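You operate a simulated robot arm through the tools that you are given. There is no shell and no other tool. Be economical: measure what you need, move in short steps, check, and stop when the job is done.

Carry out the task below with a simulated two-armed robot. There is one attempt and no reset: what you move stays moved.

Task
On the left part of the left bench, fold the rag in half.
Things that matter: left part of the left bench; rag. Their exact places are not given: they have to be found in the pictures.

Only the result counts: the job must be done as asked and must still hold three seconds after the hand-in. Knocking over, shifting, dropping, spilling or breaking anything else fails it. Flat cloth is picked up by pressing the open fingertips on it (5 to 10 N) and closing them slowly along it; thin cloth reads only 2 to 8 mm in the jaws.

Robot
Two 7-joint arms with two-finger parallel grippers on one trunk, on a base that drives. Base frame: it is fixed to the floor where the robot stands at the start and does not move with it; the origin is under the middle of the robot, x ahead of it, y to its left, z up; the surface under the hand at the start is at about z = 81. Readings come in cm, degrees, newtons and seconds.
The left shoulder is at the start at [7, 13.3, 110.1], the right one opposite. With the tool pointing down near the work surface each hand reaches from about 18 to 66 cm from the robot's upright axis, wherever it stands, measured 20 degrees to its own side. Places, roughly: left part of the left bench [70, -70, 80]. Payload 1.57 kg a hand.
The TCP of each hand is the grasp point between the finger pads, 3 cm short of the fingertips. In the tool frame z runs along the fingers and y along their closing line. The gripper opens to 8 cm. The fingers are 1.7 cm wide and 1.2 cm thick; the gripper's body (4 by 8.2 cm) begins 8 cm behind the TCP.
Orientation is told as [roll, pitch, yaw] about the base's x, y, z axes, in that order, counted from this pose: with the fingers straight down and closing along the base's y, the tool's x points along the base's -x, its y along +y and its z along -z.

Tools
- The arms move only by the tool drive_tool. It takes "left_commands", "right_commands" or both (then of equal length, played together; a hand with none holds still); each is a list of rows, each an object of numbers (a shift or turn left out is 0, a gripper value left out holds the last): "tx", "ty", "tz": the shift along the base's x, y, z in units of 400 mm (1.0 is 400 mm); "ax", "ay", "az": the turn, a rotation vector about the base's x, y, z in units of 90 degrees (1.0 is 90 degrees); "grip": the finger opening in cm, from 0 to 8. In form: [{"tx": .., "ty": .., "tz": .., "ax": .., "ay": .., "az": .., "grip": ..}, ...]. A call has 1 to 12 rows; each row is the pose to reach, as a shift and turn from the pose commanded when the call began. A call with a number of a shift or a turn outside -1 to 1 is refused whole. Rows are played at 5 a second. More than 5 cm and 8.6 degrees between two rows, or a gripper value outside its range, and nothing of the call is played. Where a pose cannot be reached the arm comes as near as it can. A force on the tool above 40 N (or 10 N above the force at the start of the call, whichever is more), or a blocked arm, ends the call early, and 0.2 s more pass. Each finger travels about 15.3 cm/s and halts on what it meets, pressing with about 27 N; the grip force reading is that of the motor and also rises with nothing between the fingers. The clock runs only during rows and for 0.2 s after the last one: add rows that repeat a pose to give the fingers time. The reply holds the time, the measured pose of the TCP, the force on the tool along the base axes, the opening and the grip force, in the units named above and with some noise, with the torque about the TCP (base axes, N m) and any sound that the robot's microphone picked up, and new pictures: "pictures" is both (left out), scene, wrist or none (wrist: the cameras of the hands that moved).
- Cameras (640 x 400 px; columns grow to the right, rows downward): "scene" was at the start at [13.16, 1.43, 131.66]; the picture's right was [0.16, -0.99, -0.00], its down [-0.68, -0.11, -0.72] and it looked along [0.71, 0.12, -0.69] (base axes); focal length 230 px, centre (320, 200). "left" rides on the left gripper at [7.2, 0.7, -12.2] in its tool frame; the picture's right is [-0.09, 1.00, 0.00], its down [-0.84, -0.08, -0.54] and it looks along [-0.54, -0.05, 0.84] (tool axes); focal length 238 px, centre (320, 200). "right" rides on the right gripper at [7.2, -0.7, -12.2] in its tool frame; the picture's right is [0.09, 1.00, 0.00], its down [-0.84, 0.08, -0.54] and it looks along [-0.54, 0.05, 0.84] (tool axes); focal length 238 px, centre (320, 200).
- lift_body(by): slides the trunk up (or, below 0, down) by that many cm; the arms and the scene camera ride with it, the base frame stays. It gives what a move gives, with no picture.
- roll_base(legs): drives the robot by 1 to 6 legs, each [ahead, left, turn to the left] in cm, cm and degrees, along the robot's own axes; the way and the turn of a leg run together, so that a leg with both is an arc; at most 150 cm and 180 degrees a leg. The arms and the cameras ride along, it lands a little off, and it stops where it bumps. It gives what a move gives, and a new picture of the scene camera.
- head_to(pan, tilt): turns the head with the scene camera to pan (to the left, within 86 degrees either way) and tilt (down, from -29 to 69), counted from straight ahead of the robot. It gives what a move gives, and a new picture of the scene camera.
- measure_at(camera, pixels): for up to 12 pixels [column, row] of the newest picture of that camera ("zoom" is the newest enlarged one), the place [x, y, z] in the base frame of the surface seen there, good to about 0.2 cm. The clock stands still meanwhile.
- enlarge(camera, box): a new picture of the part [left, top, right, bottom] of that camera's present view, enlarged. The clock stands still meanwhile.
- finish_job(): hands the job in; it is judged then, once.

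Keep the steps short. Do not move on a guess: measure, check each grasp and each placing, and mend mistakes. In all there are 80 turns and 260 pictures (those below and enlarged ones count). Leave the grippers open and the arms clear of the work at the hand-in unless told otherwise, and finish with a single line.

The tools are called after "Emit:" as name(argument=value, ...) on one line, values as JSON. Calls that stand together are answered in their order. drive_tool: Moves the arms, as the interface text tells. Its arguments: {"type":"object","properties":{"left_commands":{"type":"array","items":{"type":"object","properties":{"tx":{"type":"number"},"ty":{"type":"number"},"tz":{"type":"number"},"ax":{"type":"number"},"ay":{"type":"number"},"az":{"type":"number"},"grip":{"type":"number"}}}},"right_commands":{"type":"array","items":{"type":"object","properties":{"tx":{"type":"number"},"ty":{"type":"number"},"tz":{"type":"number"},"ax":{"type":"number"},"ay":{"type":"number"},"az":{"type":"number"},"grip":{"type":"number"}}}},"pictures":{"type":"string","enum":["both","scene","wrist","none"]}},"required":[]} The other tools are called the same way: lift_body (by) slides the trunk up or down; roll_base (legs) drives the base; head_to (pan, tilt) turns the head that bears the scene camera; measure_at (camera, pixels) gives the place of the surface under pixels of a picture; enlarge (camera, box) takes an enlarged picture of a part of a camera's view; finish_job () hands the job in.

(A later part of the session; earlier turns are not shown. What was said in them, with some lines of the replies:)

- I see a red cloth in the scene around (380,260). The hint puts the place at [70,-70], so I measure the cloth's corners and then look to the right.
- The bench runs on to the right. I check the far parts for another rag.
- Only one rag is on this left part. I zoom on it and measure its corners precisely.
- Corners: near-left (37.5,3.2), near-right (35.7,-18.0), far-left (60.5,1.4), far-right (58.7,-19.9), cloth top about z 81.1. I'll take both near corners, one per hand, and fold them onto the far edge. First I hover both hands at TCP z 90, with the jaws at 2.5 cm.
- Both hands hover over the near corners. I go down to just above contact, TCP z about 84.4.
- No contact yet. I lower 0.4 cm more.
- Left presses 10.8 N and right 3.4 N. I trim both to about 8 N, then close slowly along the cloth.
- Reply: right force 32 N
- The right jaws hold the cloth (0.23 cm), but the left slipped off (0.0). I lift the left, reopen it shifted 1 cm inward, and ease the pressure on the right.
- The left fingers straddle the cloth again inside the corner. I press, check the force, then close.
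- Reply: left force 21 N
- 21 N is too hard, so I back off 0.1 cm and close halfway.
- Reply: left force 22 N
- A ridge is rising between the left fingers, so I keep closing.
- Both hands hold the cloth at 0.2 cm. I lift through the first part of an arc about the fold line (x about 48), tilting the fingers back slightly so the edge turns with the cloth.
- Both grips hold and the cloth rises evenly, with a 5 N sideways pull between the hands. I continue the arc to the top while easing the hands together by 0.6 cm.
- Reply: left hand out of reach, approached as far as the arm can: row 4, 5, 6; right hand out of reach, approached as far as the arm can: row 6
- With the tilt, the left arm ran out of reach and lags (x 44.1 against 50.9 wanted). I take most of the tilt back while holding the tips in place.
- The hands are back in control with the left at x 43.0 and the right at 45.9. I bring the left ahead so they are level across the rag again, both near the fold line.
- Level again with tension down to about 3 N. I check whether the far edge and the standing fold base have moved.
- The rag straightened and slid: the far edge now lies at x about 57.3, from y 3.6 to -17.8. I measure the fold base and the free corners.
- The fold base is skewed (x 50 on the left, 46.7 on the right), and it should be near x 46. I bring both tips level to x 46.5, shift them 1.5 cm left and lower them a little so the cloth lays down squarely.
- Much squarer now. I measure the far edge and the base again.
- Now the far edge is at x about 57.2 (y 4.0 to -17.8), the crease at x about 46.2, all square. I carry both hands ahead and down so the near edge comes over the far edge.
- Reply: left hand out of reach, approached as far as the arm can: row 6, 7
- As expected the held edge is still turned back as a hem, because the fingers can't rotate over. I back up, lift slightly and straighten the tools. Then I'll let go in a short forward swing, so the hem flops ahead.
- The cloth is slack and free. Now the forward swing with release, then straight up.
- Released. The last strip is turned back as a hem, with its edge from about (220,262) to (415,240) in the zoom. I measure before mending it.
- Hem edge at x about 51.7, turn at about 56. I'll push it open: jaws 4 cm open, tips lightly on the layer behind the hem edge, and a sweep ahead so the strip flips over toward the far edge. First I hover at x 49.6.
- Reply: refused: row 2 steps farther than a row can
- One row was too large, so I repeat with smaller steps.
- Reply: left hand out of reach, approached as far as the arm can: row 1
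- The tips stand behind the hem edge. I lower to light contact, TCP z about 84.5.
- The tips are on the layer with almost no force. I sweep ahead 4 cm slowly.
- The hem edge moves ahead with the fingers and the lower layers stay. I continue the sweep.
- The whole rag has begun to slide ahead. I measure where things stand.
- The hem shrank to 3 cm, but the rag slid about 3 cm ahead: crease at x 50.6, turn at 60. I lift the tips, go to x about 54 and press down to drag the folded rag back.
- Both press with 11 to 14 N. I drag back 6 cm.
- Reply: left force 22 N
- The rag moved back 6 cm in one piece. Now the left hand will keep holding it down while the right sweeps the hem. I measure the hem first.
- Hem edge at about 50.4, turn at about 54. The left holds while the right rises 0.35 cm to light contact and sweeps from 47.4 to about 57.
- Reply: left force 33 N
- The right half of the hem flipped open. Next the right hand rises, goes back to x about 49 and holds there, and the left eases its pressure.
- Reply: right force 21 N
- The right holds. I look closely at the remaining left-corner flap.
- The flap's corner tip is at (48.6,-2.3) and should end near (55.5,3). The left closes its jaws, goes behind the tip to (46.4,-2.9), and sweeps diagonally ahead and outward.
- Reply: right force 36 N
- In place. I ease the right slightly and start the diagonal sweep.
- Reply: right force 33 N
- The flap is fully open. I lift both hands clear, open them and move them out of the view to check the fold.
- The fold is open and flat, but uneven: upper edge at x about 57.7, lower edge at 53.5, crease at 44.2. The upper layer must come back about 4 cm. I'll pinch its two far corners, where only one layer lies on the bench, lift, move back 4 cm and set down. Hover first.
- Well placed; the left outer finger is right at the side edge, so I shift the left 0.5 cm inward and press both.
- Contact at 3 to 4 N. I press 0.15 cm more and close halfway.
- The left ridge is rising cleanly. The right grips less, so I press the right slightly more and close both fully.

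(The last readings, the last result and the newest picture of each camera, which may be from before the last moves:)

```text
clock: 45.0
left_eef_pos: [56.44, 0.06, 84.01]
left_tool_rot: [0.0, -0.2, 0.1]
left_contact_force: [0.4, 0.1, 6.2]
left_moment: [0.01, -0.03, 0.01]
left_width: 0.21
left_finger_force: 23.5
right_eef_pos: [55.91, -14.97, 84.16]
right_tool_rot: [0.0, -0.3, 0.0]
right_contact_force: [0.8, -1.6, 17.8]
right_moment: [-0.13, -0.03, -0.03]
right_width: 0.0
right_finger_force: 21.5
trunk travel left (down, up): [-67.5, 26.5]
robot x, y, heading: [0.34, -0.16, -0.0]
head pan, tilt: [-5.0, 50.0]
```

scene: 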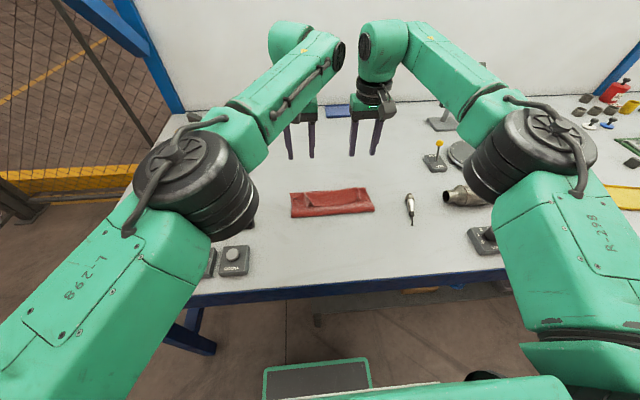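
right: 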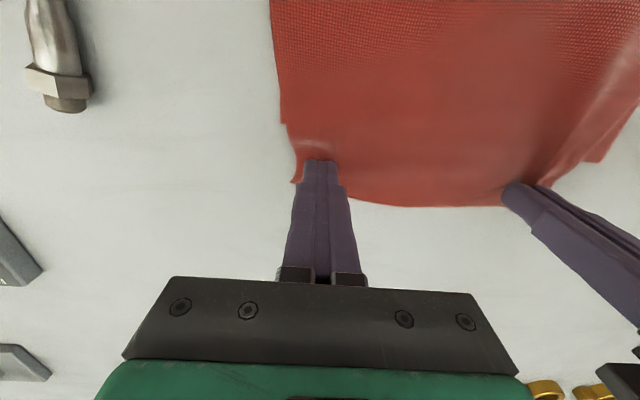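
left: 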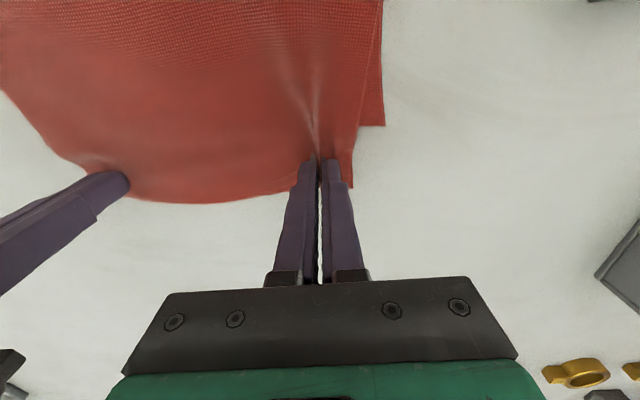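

Left holds (0.21), right missed. I reopen the right 1 cm further inward and retry.

Emit:
drive_tool(right_commands=[{"tz": 0.03}, {"tx": -0.006, "ty": 0.02, "tz": 0.03, "grip": 2.5}, {"tx": -0.006, "ty": 0.02, "tz": 0.03}, {"tx": -0.006, "ty": 0.02, "tz": 0.006}, {"tx": -0.006, "ty": 0.02, "tz": -0.001}, {"tx": -0.006, "ty": 0.02, "tz": -0.001}], pictures="wrist")

```text
clock: 46.4
left_eef_pos: [56.45, -0.05, 84.09]
left_tool_rot: [-0.1, -0.2, 0.1]
left_contact_force: [2.8, -0.2, 12.3]
left_moment: [0.01, -0.14, -0.04]
left_width: 0.21
left_finger_force: 23.8
right_eef_pos: [55.76, -14.17, 84.15]
right_tool_rot: [0.0, -0.3, 0.0]
right_contact_force: [-0.1, -0.5, 13.4]
right_moment: [-0.27, -0.03, 0.0]
right_width: 2.49
right_finger_force: 0.1
trunk travel left (down, up): [-67.5, 26.5]
robot x, y, heading: [0.31, -0.11, 0.0]
head pan, tilt: [-5.0, 50.0]
```

right: 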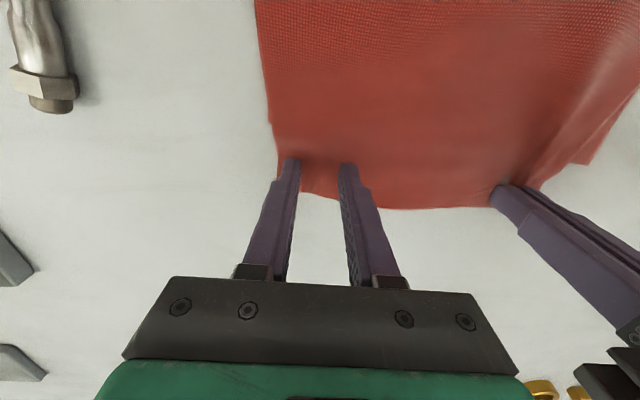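

13 N, but the outer finger is again right at the corner. I shift 0.7 cm inward more, press and close in one go.

Emit:
drive_tool(right_commands=[{"tz": 0.025, "ty": 0.01}, {"ty": 0.018, "tz": 0.015}, {"ty": 0.018, "tz": 0.0}, {"ty": 0.018, "tz": 0.0, "grip": 2.3}, {"ty": 0.018, "tz": 0.0, "grip": 2.0}, {"ty": 0.018, "tz": 0.0, "grip": 1.7}, {"ty": 0.018, "tz": 0.0, "grip": 1.4}, {"ty": 0.018, "tz": 0.0, "grip": 1.1}, {"ty": 0.018, "tz": 0.0, "grip": 0.8}, {"ty": 0.018, "tz": 0.0, "grip": 0.5}, {"ty": 0.018, "tz": 0.0, "grip": 0.2}, {"ty": 0.018, "tz": 0.0, "grip": 0}], pictures="wrist")

```text
clock: 49.0
left_eef_pos: [56.33, -0.02, 84.2]
left_tool_rot: [-0.1, -0.2, 0.1]
left_contact_force: [1.1, -5.4, 5.8]
left_moment: [-0.15, -0.07, 0.01]
left_width: 0.21
left_finger_force: 23.4
right_eef_pos: [55.76, -13.37, 84.09]
right_tool_rot: [-0.1, -0.2, -0.1]
right_contact_force: [-0.1, 5.3, 19.6]
right_moment: [0.08, -0.04, -0.03]
right_width: 0.19
right_finger_force: 23.6
trunk travel left (down, up): [-67.5, 26.5]
robot x, y, heading: [-0.09, -0.04, -0.0]
head pan, tilt: [-5.0, 50.0]
```

right: 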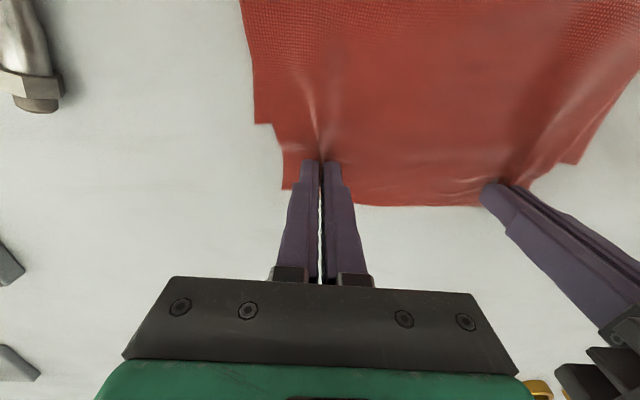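

Both grips hold (0.2 cm). I lift gently 3 cm while moving back 2 cm, then check.

Emit:
drive_tool(left_commands=[{"tx": -0.005, "tz": 0.02}, {"tx": -0.015, "tz": 0.04}, {"tx": -0.03, "tz": 0.06}, {"tx": -0.05, "tz": 0.075}, {"tx": -0.05, "tz": 0.075}], right_commands=[{"tx": -0.005, "ty": 0.001, "tz": 0.02}, {"tx": -0.015, "tz": 0.04}, {"tx": -0.03, "tz": 0.06}, {"tx": -0.05, "tz": 0.075}, {"tx": -0.05, "tz": 0.075}], pictures="wrist")

Emit:
enlarge(camera="scene", box=[256, 140, 416, 240])

```text
clock: 50.2
left_eef_pos: [54.66, 0.08, 86.82]
left_tool_rot: [-0.1, 0.1, 0.0]
left_contact_force: [-0.1, -6.3, -0.3]
left_moment: [-0.2, 0.04, 0.02]
left_width: 0.23
left_finger_force: 23.6
right_eef_pos: [54.12, -13.41, 86.75]
right_tool_rot: [0.0, 0.0, 0.0]
right_contact_force: [0.6, 6.5, -0.9]
right_moment: [0.18, 0.02, 0.03]
right_width: 0.2
right_finger_force: 22.8
trunk travel left (down, up): [-67.5, 26.5]
robot x, y, heading: [-0.08, -0.33, 0.0]
head pan, tilt: [-5.0, 50.0]
```

right: 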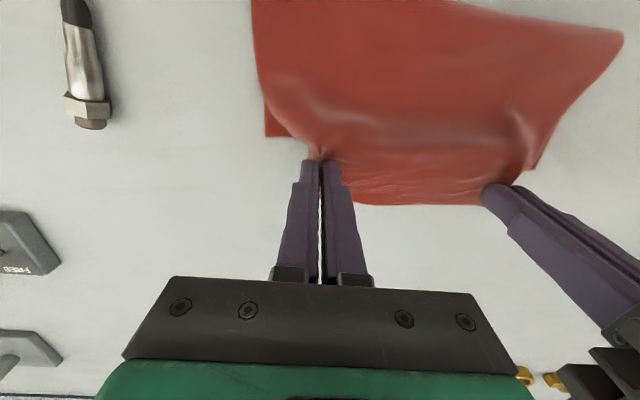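
left: 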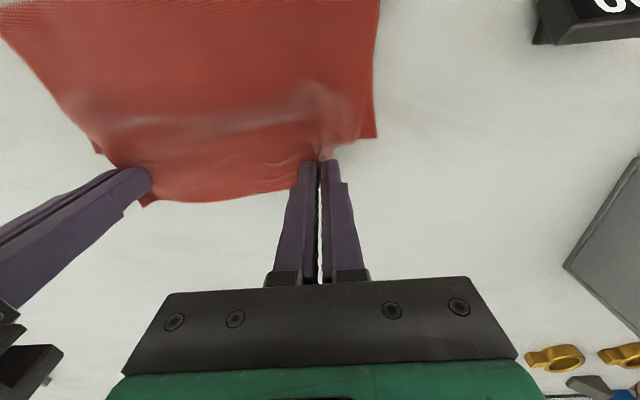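

```text
4.00 times, centred on (336, 190) of scene
```

zoom: 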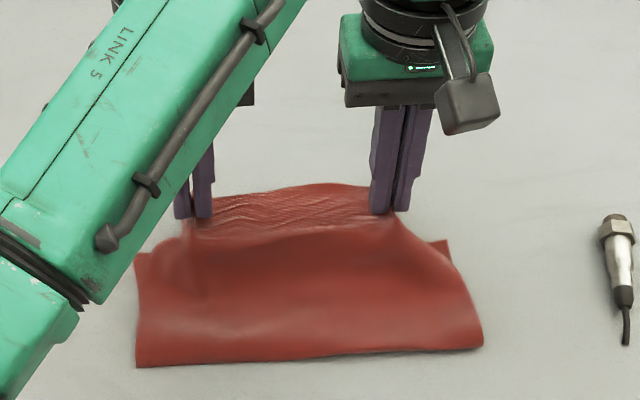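

Only the upper layer is lifted and the lower edge shows at both sides. I measure the lower edge corners.

Emit:
measure_at(camera="zoom", pixels=[[139, 256], [446, 244], [140, 363], [310, 352], [480, 343], [395, 212], [200, 225]])

Emit:
measure_at(camera="left", pixels=[[374, 134], [335, 150], [230, 196]])

Emit:
measure_at(camera="right", pixels=[[268, 133], [420, 202]])

```text
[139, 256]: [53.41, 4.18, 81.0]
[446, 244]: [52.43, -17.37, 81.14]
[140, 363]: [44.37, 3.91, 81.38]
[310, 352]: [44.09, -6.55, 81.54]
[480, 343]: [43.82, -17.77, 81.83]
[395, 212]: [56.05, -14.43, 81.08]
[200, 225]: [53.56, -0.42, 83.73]
```

```text
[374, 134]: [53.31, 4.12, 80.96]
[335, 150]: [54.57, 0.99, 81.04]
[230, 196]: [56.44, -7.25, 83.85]
```

```text
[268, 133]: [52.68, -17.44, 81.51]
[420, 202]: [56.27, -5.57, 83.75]
```

Lower edge: left (53.4,4.1), right (52.5,-17.4). The crease should sit about 11.5 cm nearer, at x about 41.5. I stand the upper layer up over that line so the slack lays out into the lower layer.

Emit:
drive_tool(left_commands=[{"tx": -0.04, "tz": 0.04}, {"tx": -0.1, "tz": 0.08}, {"tx": -0.16, "tz": 0.115}, {"tx": -0.22, "tz": 0.14}, {"tx": -0.27, "tz": 0.15}, {"tx": -0.3, "tz": 0.145}, {"tx": -0.3, "tz": 0.145}], right_commands=[{"tx": -0.04, "tz": 0.04}, {"tx": -0.1, "tz": 0.08}, {"tx": -0.16, "tz": 0.115}, {"tx": -0.22, "tz": 0.14}, {"tx": -0.27, "tz": 0.15}, {"tx": -0.3, "tz": 0.145}, {"tx": -0.3, "tz": 0.145}])

Emit:
enlarge(camera="scene", box=[256, 150, 416, 250])

```text
clock: 51.8
left_eef_pos: [42.69, -0.03, 92.63]
left_tool_rot: [-0.1, 0.1, 0.1]
left_contact_force: [0.0, -8.5, -0.5]
left_moment: [-0.28, -0.01, 0.02]
left_width: 0.24
left_finger_force: 23.6
right_eef_pos: [42.01, -13.44, 92.65]
right_tool_rot: [0.0, 0.1, 0.0]
right_contact_force: [0.0, 9.2, -0.3]
right_moment: [0.29, -0.04, 0.02]
right_width: 0.19
right_finger_force: 23.7
trunk travel left (down, up): [-67.5, 26.5]
robot x, y, heading: [0.29, 0.49, -0.0]
head pan, tilt: [-5.0, 50.0]
```

scene: 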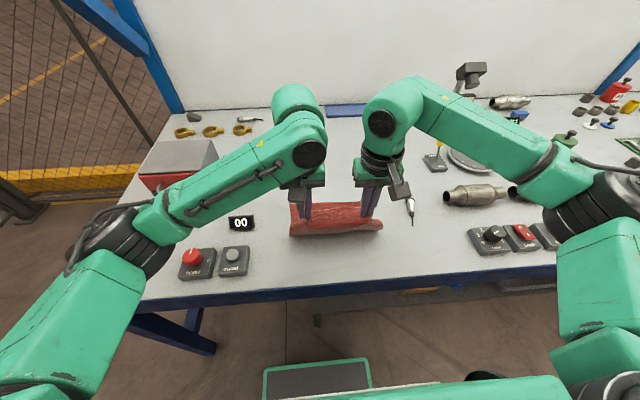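
right: 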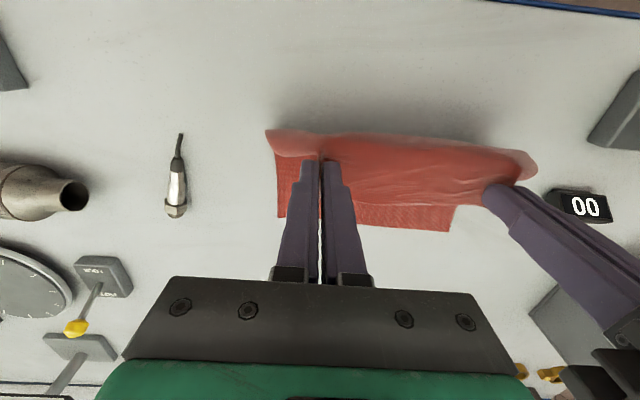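
left: 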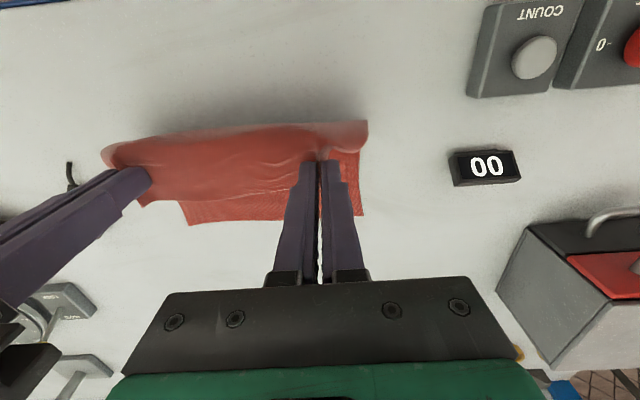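

```text
4.00 times, centred on (336, 200) of scene
```

zoom: 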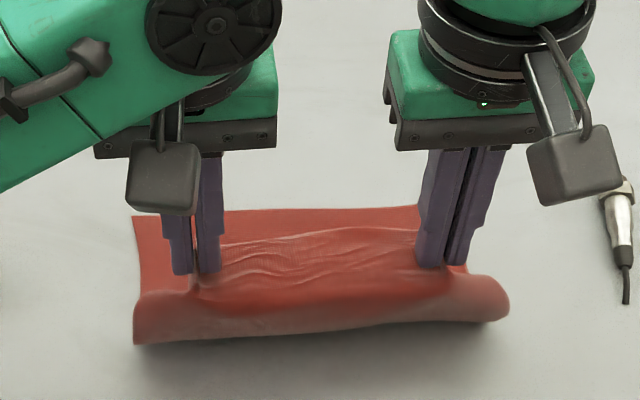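

Emit:
measure_at(camera="zoom", pixels=[[136, 220], [415, 208], [140, 340], [140, 300], [310, 330], [495, 318], [502, 300]])

Emit:
measure_at(camera="left", pixels=[[360, 212], [192, 222], [230, 220]])

Emit:
measure_at(camera="right", pixels=[[280, 214], [448, 228]])

```text
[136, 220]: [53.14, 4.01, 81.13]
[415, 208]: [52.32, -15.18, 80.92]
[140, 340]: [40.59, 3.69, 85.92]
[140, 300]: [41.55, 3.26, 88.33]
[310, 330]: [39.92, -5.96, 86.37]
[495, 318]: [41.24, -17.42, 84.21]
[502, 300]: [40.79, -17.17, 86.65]
```

```text
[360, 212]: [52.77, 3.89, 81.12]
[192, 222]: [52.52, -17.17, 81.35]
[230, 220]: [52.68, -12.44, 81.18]
```

```text
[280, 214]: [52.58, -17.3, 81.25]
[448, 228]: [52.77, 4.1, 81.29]
```

The lower edge stayed at x about 52.7, and the new crease bulges at x about 40. I lower the hands and carry the upper edge ahead onto the lower edge, with tips ending at x 51.3.

Emit:
drive_tool(left_commands=[{"tx": 0.01, "tz": -0.05}, {"tx": 0.04, "tz": -0.1}, {"tx": 0.1, "tz": -0.12}, {"tx": 0.15, "tz": -0.145}, {"tx": 0.19, "tz": -0.17}, {"tx": 0.215, "tz": -0.19}, {"tx": 0.215, "tz": -0.195}, {"tx": 0.215, "tz": -0.195}], right_commands=[{"tx": 0.01, "tz": -0.05}, {"tx": 0.045, "tz": -0.1}, {"tx": 0.11, "tz": -0.12}, {"tx": 0.165, "tz": -0.145}, {"tx": 0.205, "tz": -0.17}, {"tx": 0.23, "tz": -0.19}, {"tx": 0.23, "tz": -0.195}, {"tx": 0.23, "tz": -0.195}], pictures="wrist")

Emit:
enlarge(camera="scene", box=[256, 150, 416, 250])

```text
clock: 53.6
left_eef_pos: [51.17, -0.07, 84.89]
left_tool_rot: [0.0, 0.1, 0.2]
left_contact_force: [-0.5, -7.7, 0.6]
left_moment: [-0.18, -0.04, 0.03]
left_width: 0.22
left_finger_force: 23.8
right_eef_pos: [51.26, -13.25, 84.87]
right_tool_rot: [0.0, 0.0, 0.0]
right_contact_force: [0.4, 5.7, -0.9]
right_moment: [0.22, 0.04, -0.04]
right_width: 0.21
right_finger_force: 23.4
trunk travel left (down, up): [-67.5, 26.5]
robot x, y, heading: [0.02, -0.07, 0.2]
head pan, tilt: [-5.0, 50.0]
```

right: 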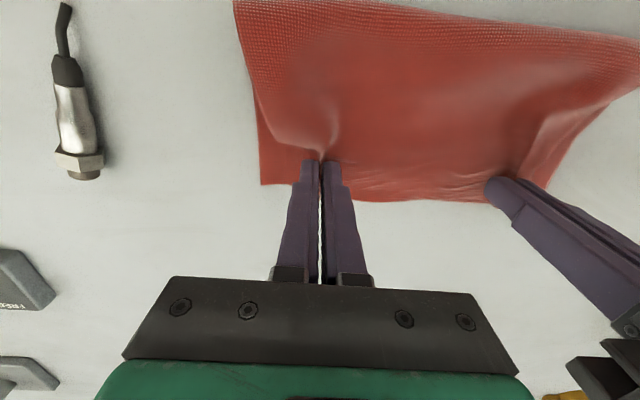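
left: 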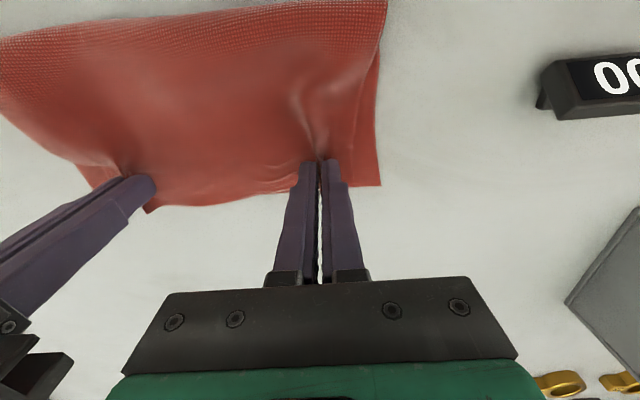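

```text
4.00 times, centred on (336, 200) of scene
```

zoom: 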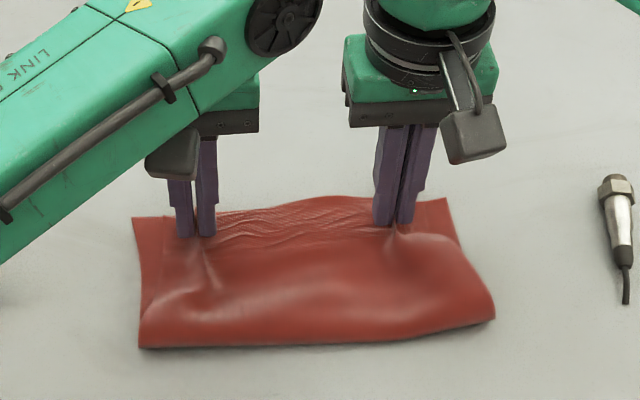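

Emit:
measure_at(camera="right", pixels=[[264, 182], [400, 199], [460, 198], [350, 196]])

Emit:
measure_at(camera="left", pixels=[[378, 182], [230, 197], [270, 192], [345, 183]])

Emit:
measure_at(camera="zoom", pixels=[[142, 344], [310, 343], [490, 315], [300, 290]])

```text
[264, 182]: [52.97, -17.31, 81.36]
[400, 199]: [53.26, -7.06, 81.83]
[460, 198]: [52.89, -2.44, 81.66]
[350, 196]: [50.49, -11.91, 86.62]
```

```text
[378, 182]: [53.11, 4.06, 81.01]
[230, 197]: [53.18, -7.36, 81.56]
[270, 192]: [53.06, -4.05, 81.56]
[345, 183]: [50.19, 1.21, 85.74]
```

```text
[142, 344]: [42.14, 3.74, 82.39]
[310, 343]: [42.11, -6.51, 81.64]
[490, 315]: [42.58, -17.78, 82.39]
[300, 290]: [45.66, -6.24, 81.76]
```

Upper edge 53.2, lower edge 53.0, crease 42.2: a true half. I lower onto the cloth and open slowly so the pinched corners spread again.

Emit:
drive_tool(left_commands=[{"tz": -0.008}, {"tz": -0.012}, {"tz": -0.012, "grip": 0.5}, {"tz": -0.012, "grip": 0.9}, {"tz": -0.012, "grip": 1.4}, {"tz": -0.012, "grip": 1.9}, {"tz": -0.012, "grip": 2.5}, {"tz": -0.012, "grip": 3.0}, {"tz": 0.02}, {"tz": 0.1}], right_commands=[{"tz": -0.008}, {"tz": -0.012}, {"tz": -0.012, "grip": 0.5}, {"tz": -0.012, "grip": 0.9}, {"tz": -0.012, "grip": 1.4}, {"tz": -0.012, "grip": 1.9}, {"tz": -0.012, "grip": 2.5}, {"tz": -0.012, "grip": 3.0}, {"tz": 0.02}, {"tz": 0.1}], pictures="wrist")

Emit:
enlarge(camera="scene", box=[256, 150, 416, 250])

```text
clock: 55.8
left_eef_pos: [51.15, -0.03, 89.0]
left_tool_rot: [0.0, 0.1, 0.1]
left_contact_force: [0.2, -0.5, 0.1]
left_moment: [-0.03, -0.02, 0.03]
left_width: 3.03
left_finger_force: 0.0
right_eef_pos: [51.17, -13.29, 88.86]
right_tool_rot: [0.1, -0.1, 0.1]
right_contact_force: [-0.2, 0.0, -0.3]
right_moment: [-0.01, -0.04, -0.02]
right_width: 2.99
right_finger_force: 0.2
trunk travel left (down, up): [-67.5, 26.5]
robot x, y, heading: [0.04, -0.09, -0.1]
head pan, tilt: [-5.0, 50.0]
```

right: 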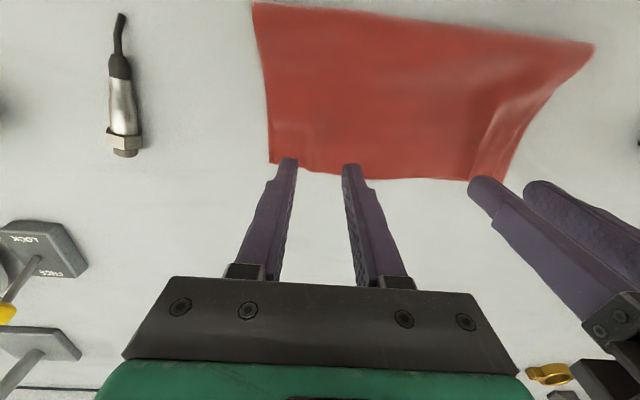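
left: 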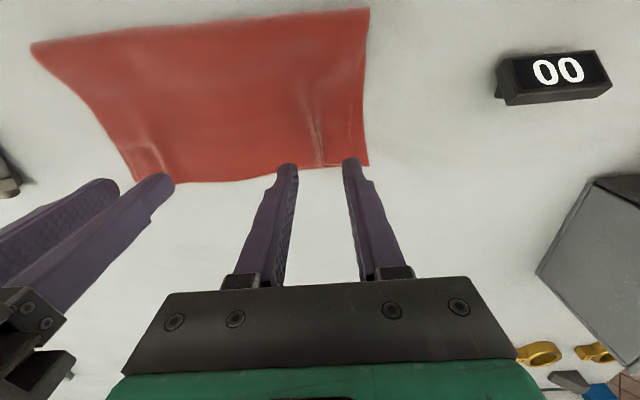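

```text
4.00 times, centred on (336, 200) of scene
```

zoom: 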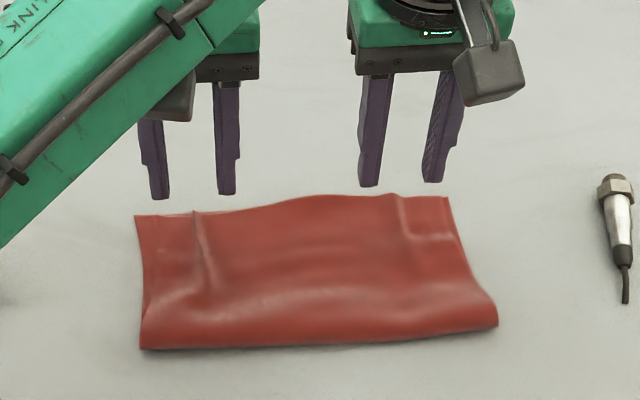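

Released neatly. I raise the hands aside and measure the final shape and the height at the crease.

Emit:
drive_tool(left_commands=[{"tz": 0.05, "ty": 0.06}, {"tz": 0.1, "ty": 0.16}, {"tz": 0.15, "ty": 0.26}, {"tz": 0.15, "ty": 0.36}], right_commands=[{"tz": 0.05, "ty": -0.06}, {"tz": 0.1, "ty": -0.16}, {"tz": 0.15, "ty": -0.26}, {"tz": 0.15, "ty": -0.36}], pictures="none")

Emit:
enlarge(camera="scene", box=[256, 150, 416, 250])

Emit:
measure_at(camera="zoom", pixels=[[144, 345], [310, 341], [492, 322], [310, 300], [200, 300], [450, 290], [139, 219], [192, 215], [315, 199], [395, 198], [443, 200], [460, 240]])

```text
clock: 56.8
left_eef_pos: [51.12, 14.45, 94.85]
left_tool_rot: [-0.1, 0.0, 0.1]
left_contact_force: [-0.6, 0.0, 0.1]
left_moment: [0.01, 0.03, -0.03]
left_width: 3.0
left_finger_force: 0.0
right_eef_pos: [51.04, -27.77, 94.87]
right_tool_rot: [0.0, 0.1, 0.0]
right_contact_force: [0.4, 0.0, 0.7]
right_moment: [0.01, 0.03, -0.05]
right_width: 3.01
right_finger_force: 0.0
trunk travel left (down, up): [-67.5, 26.5]
robot x, y, heading: [-0.1, 0.01, 0.0]
head pan, tilt: [-5.0, 50.0]
```

```text
4.00 times, centred on (336, 200) of scene
```

zoom: 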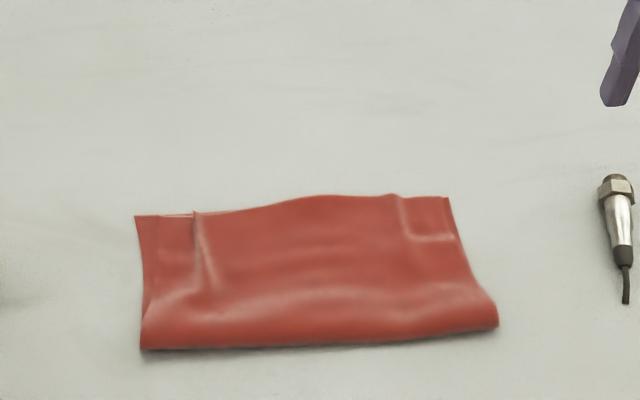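

```text
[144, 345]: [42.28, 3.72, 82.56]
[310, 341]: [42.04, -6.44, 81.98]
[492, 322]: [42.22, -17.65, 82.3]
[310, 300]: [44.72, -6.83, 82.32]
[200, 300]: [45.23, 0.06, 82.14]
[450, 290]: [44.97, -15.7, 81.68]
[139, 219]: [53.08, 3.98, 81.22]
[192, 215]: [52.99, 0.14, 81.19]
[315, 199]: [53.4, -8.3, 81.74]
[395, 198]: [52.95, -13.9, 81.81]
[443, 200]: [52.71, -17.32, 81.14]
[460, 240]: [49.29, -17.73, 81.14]
```

Both edges coincide at x about 53 within 0.5 cm, the crease lies at 42.2, the cloth is flat, and the neighbouring objects look unmoved. The hands are clear and open, so I hand it in.

Emit:
finish_job()

```text
The job is handed in.
```

The red rag on the left part of the left bench is folded in half with its edges aligned to about 0.5 cm, though it lies about 7 cm nearer the robot than before, and the job is handed in.
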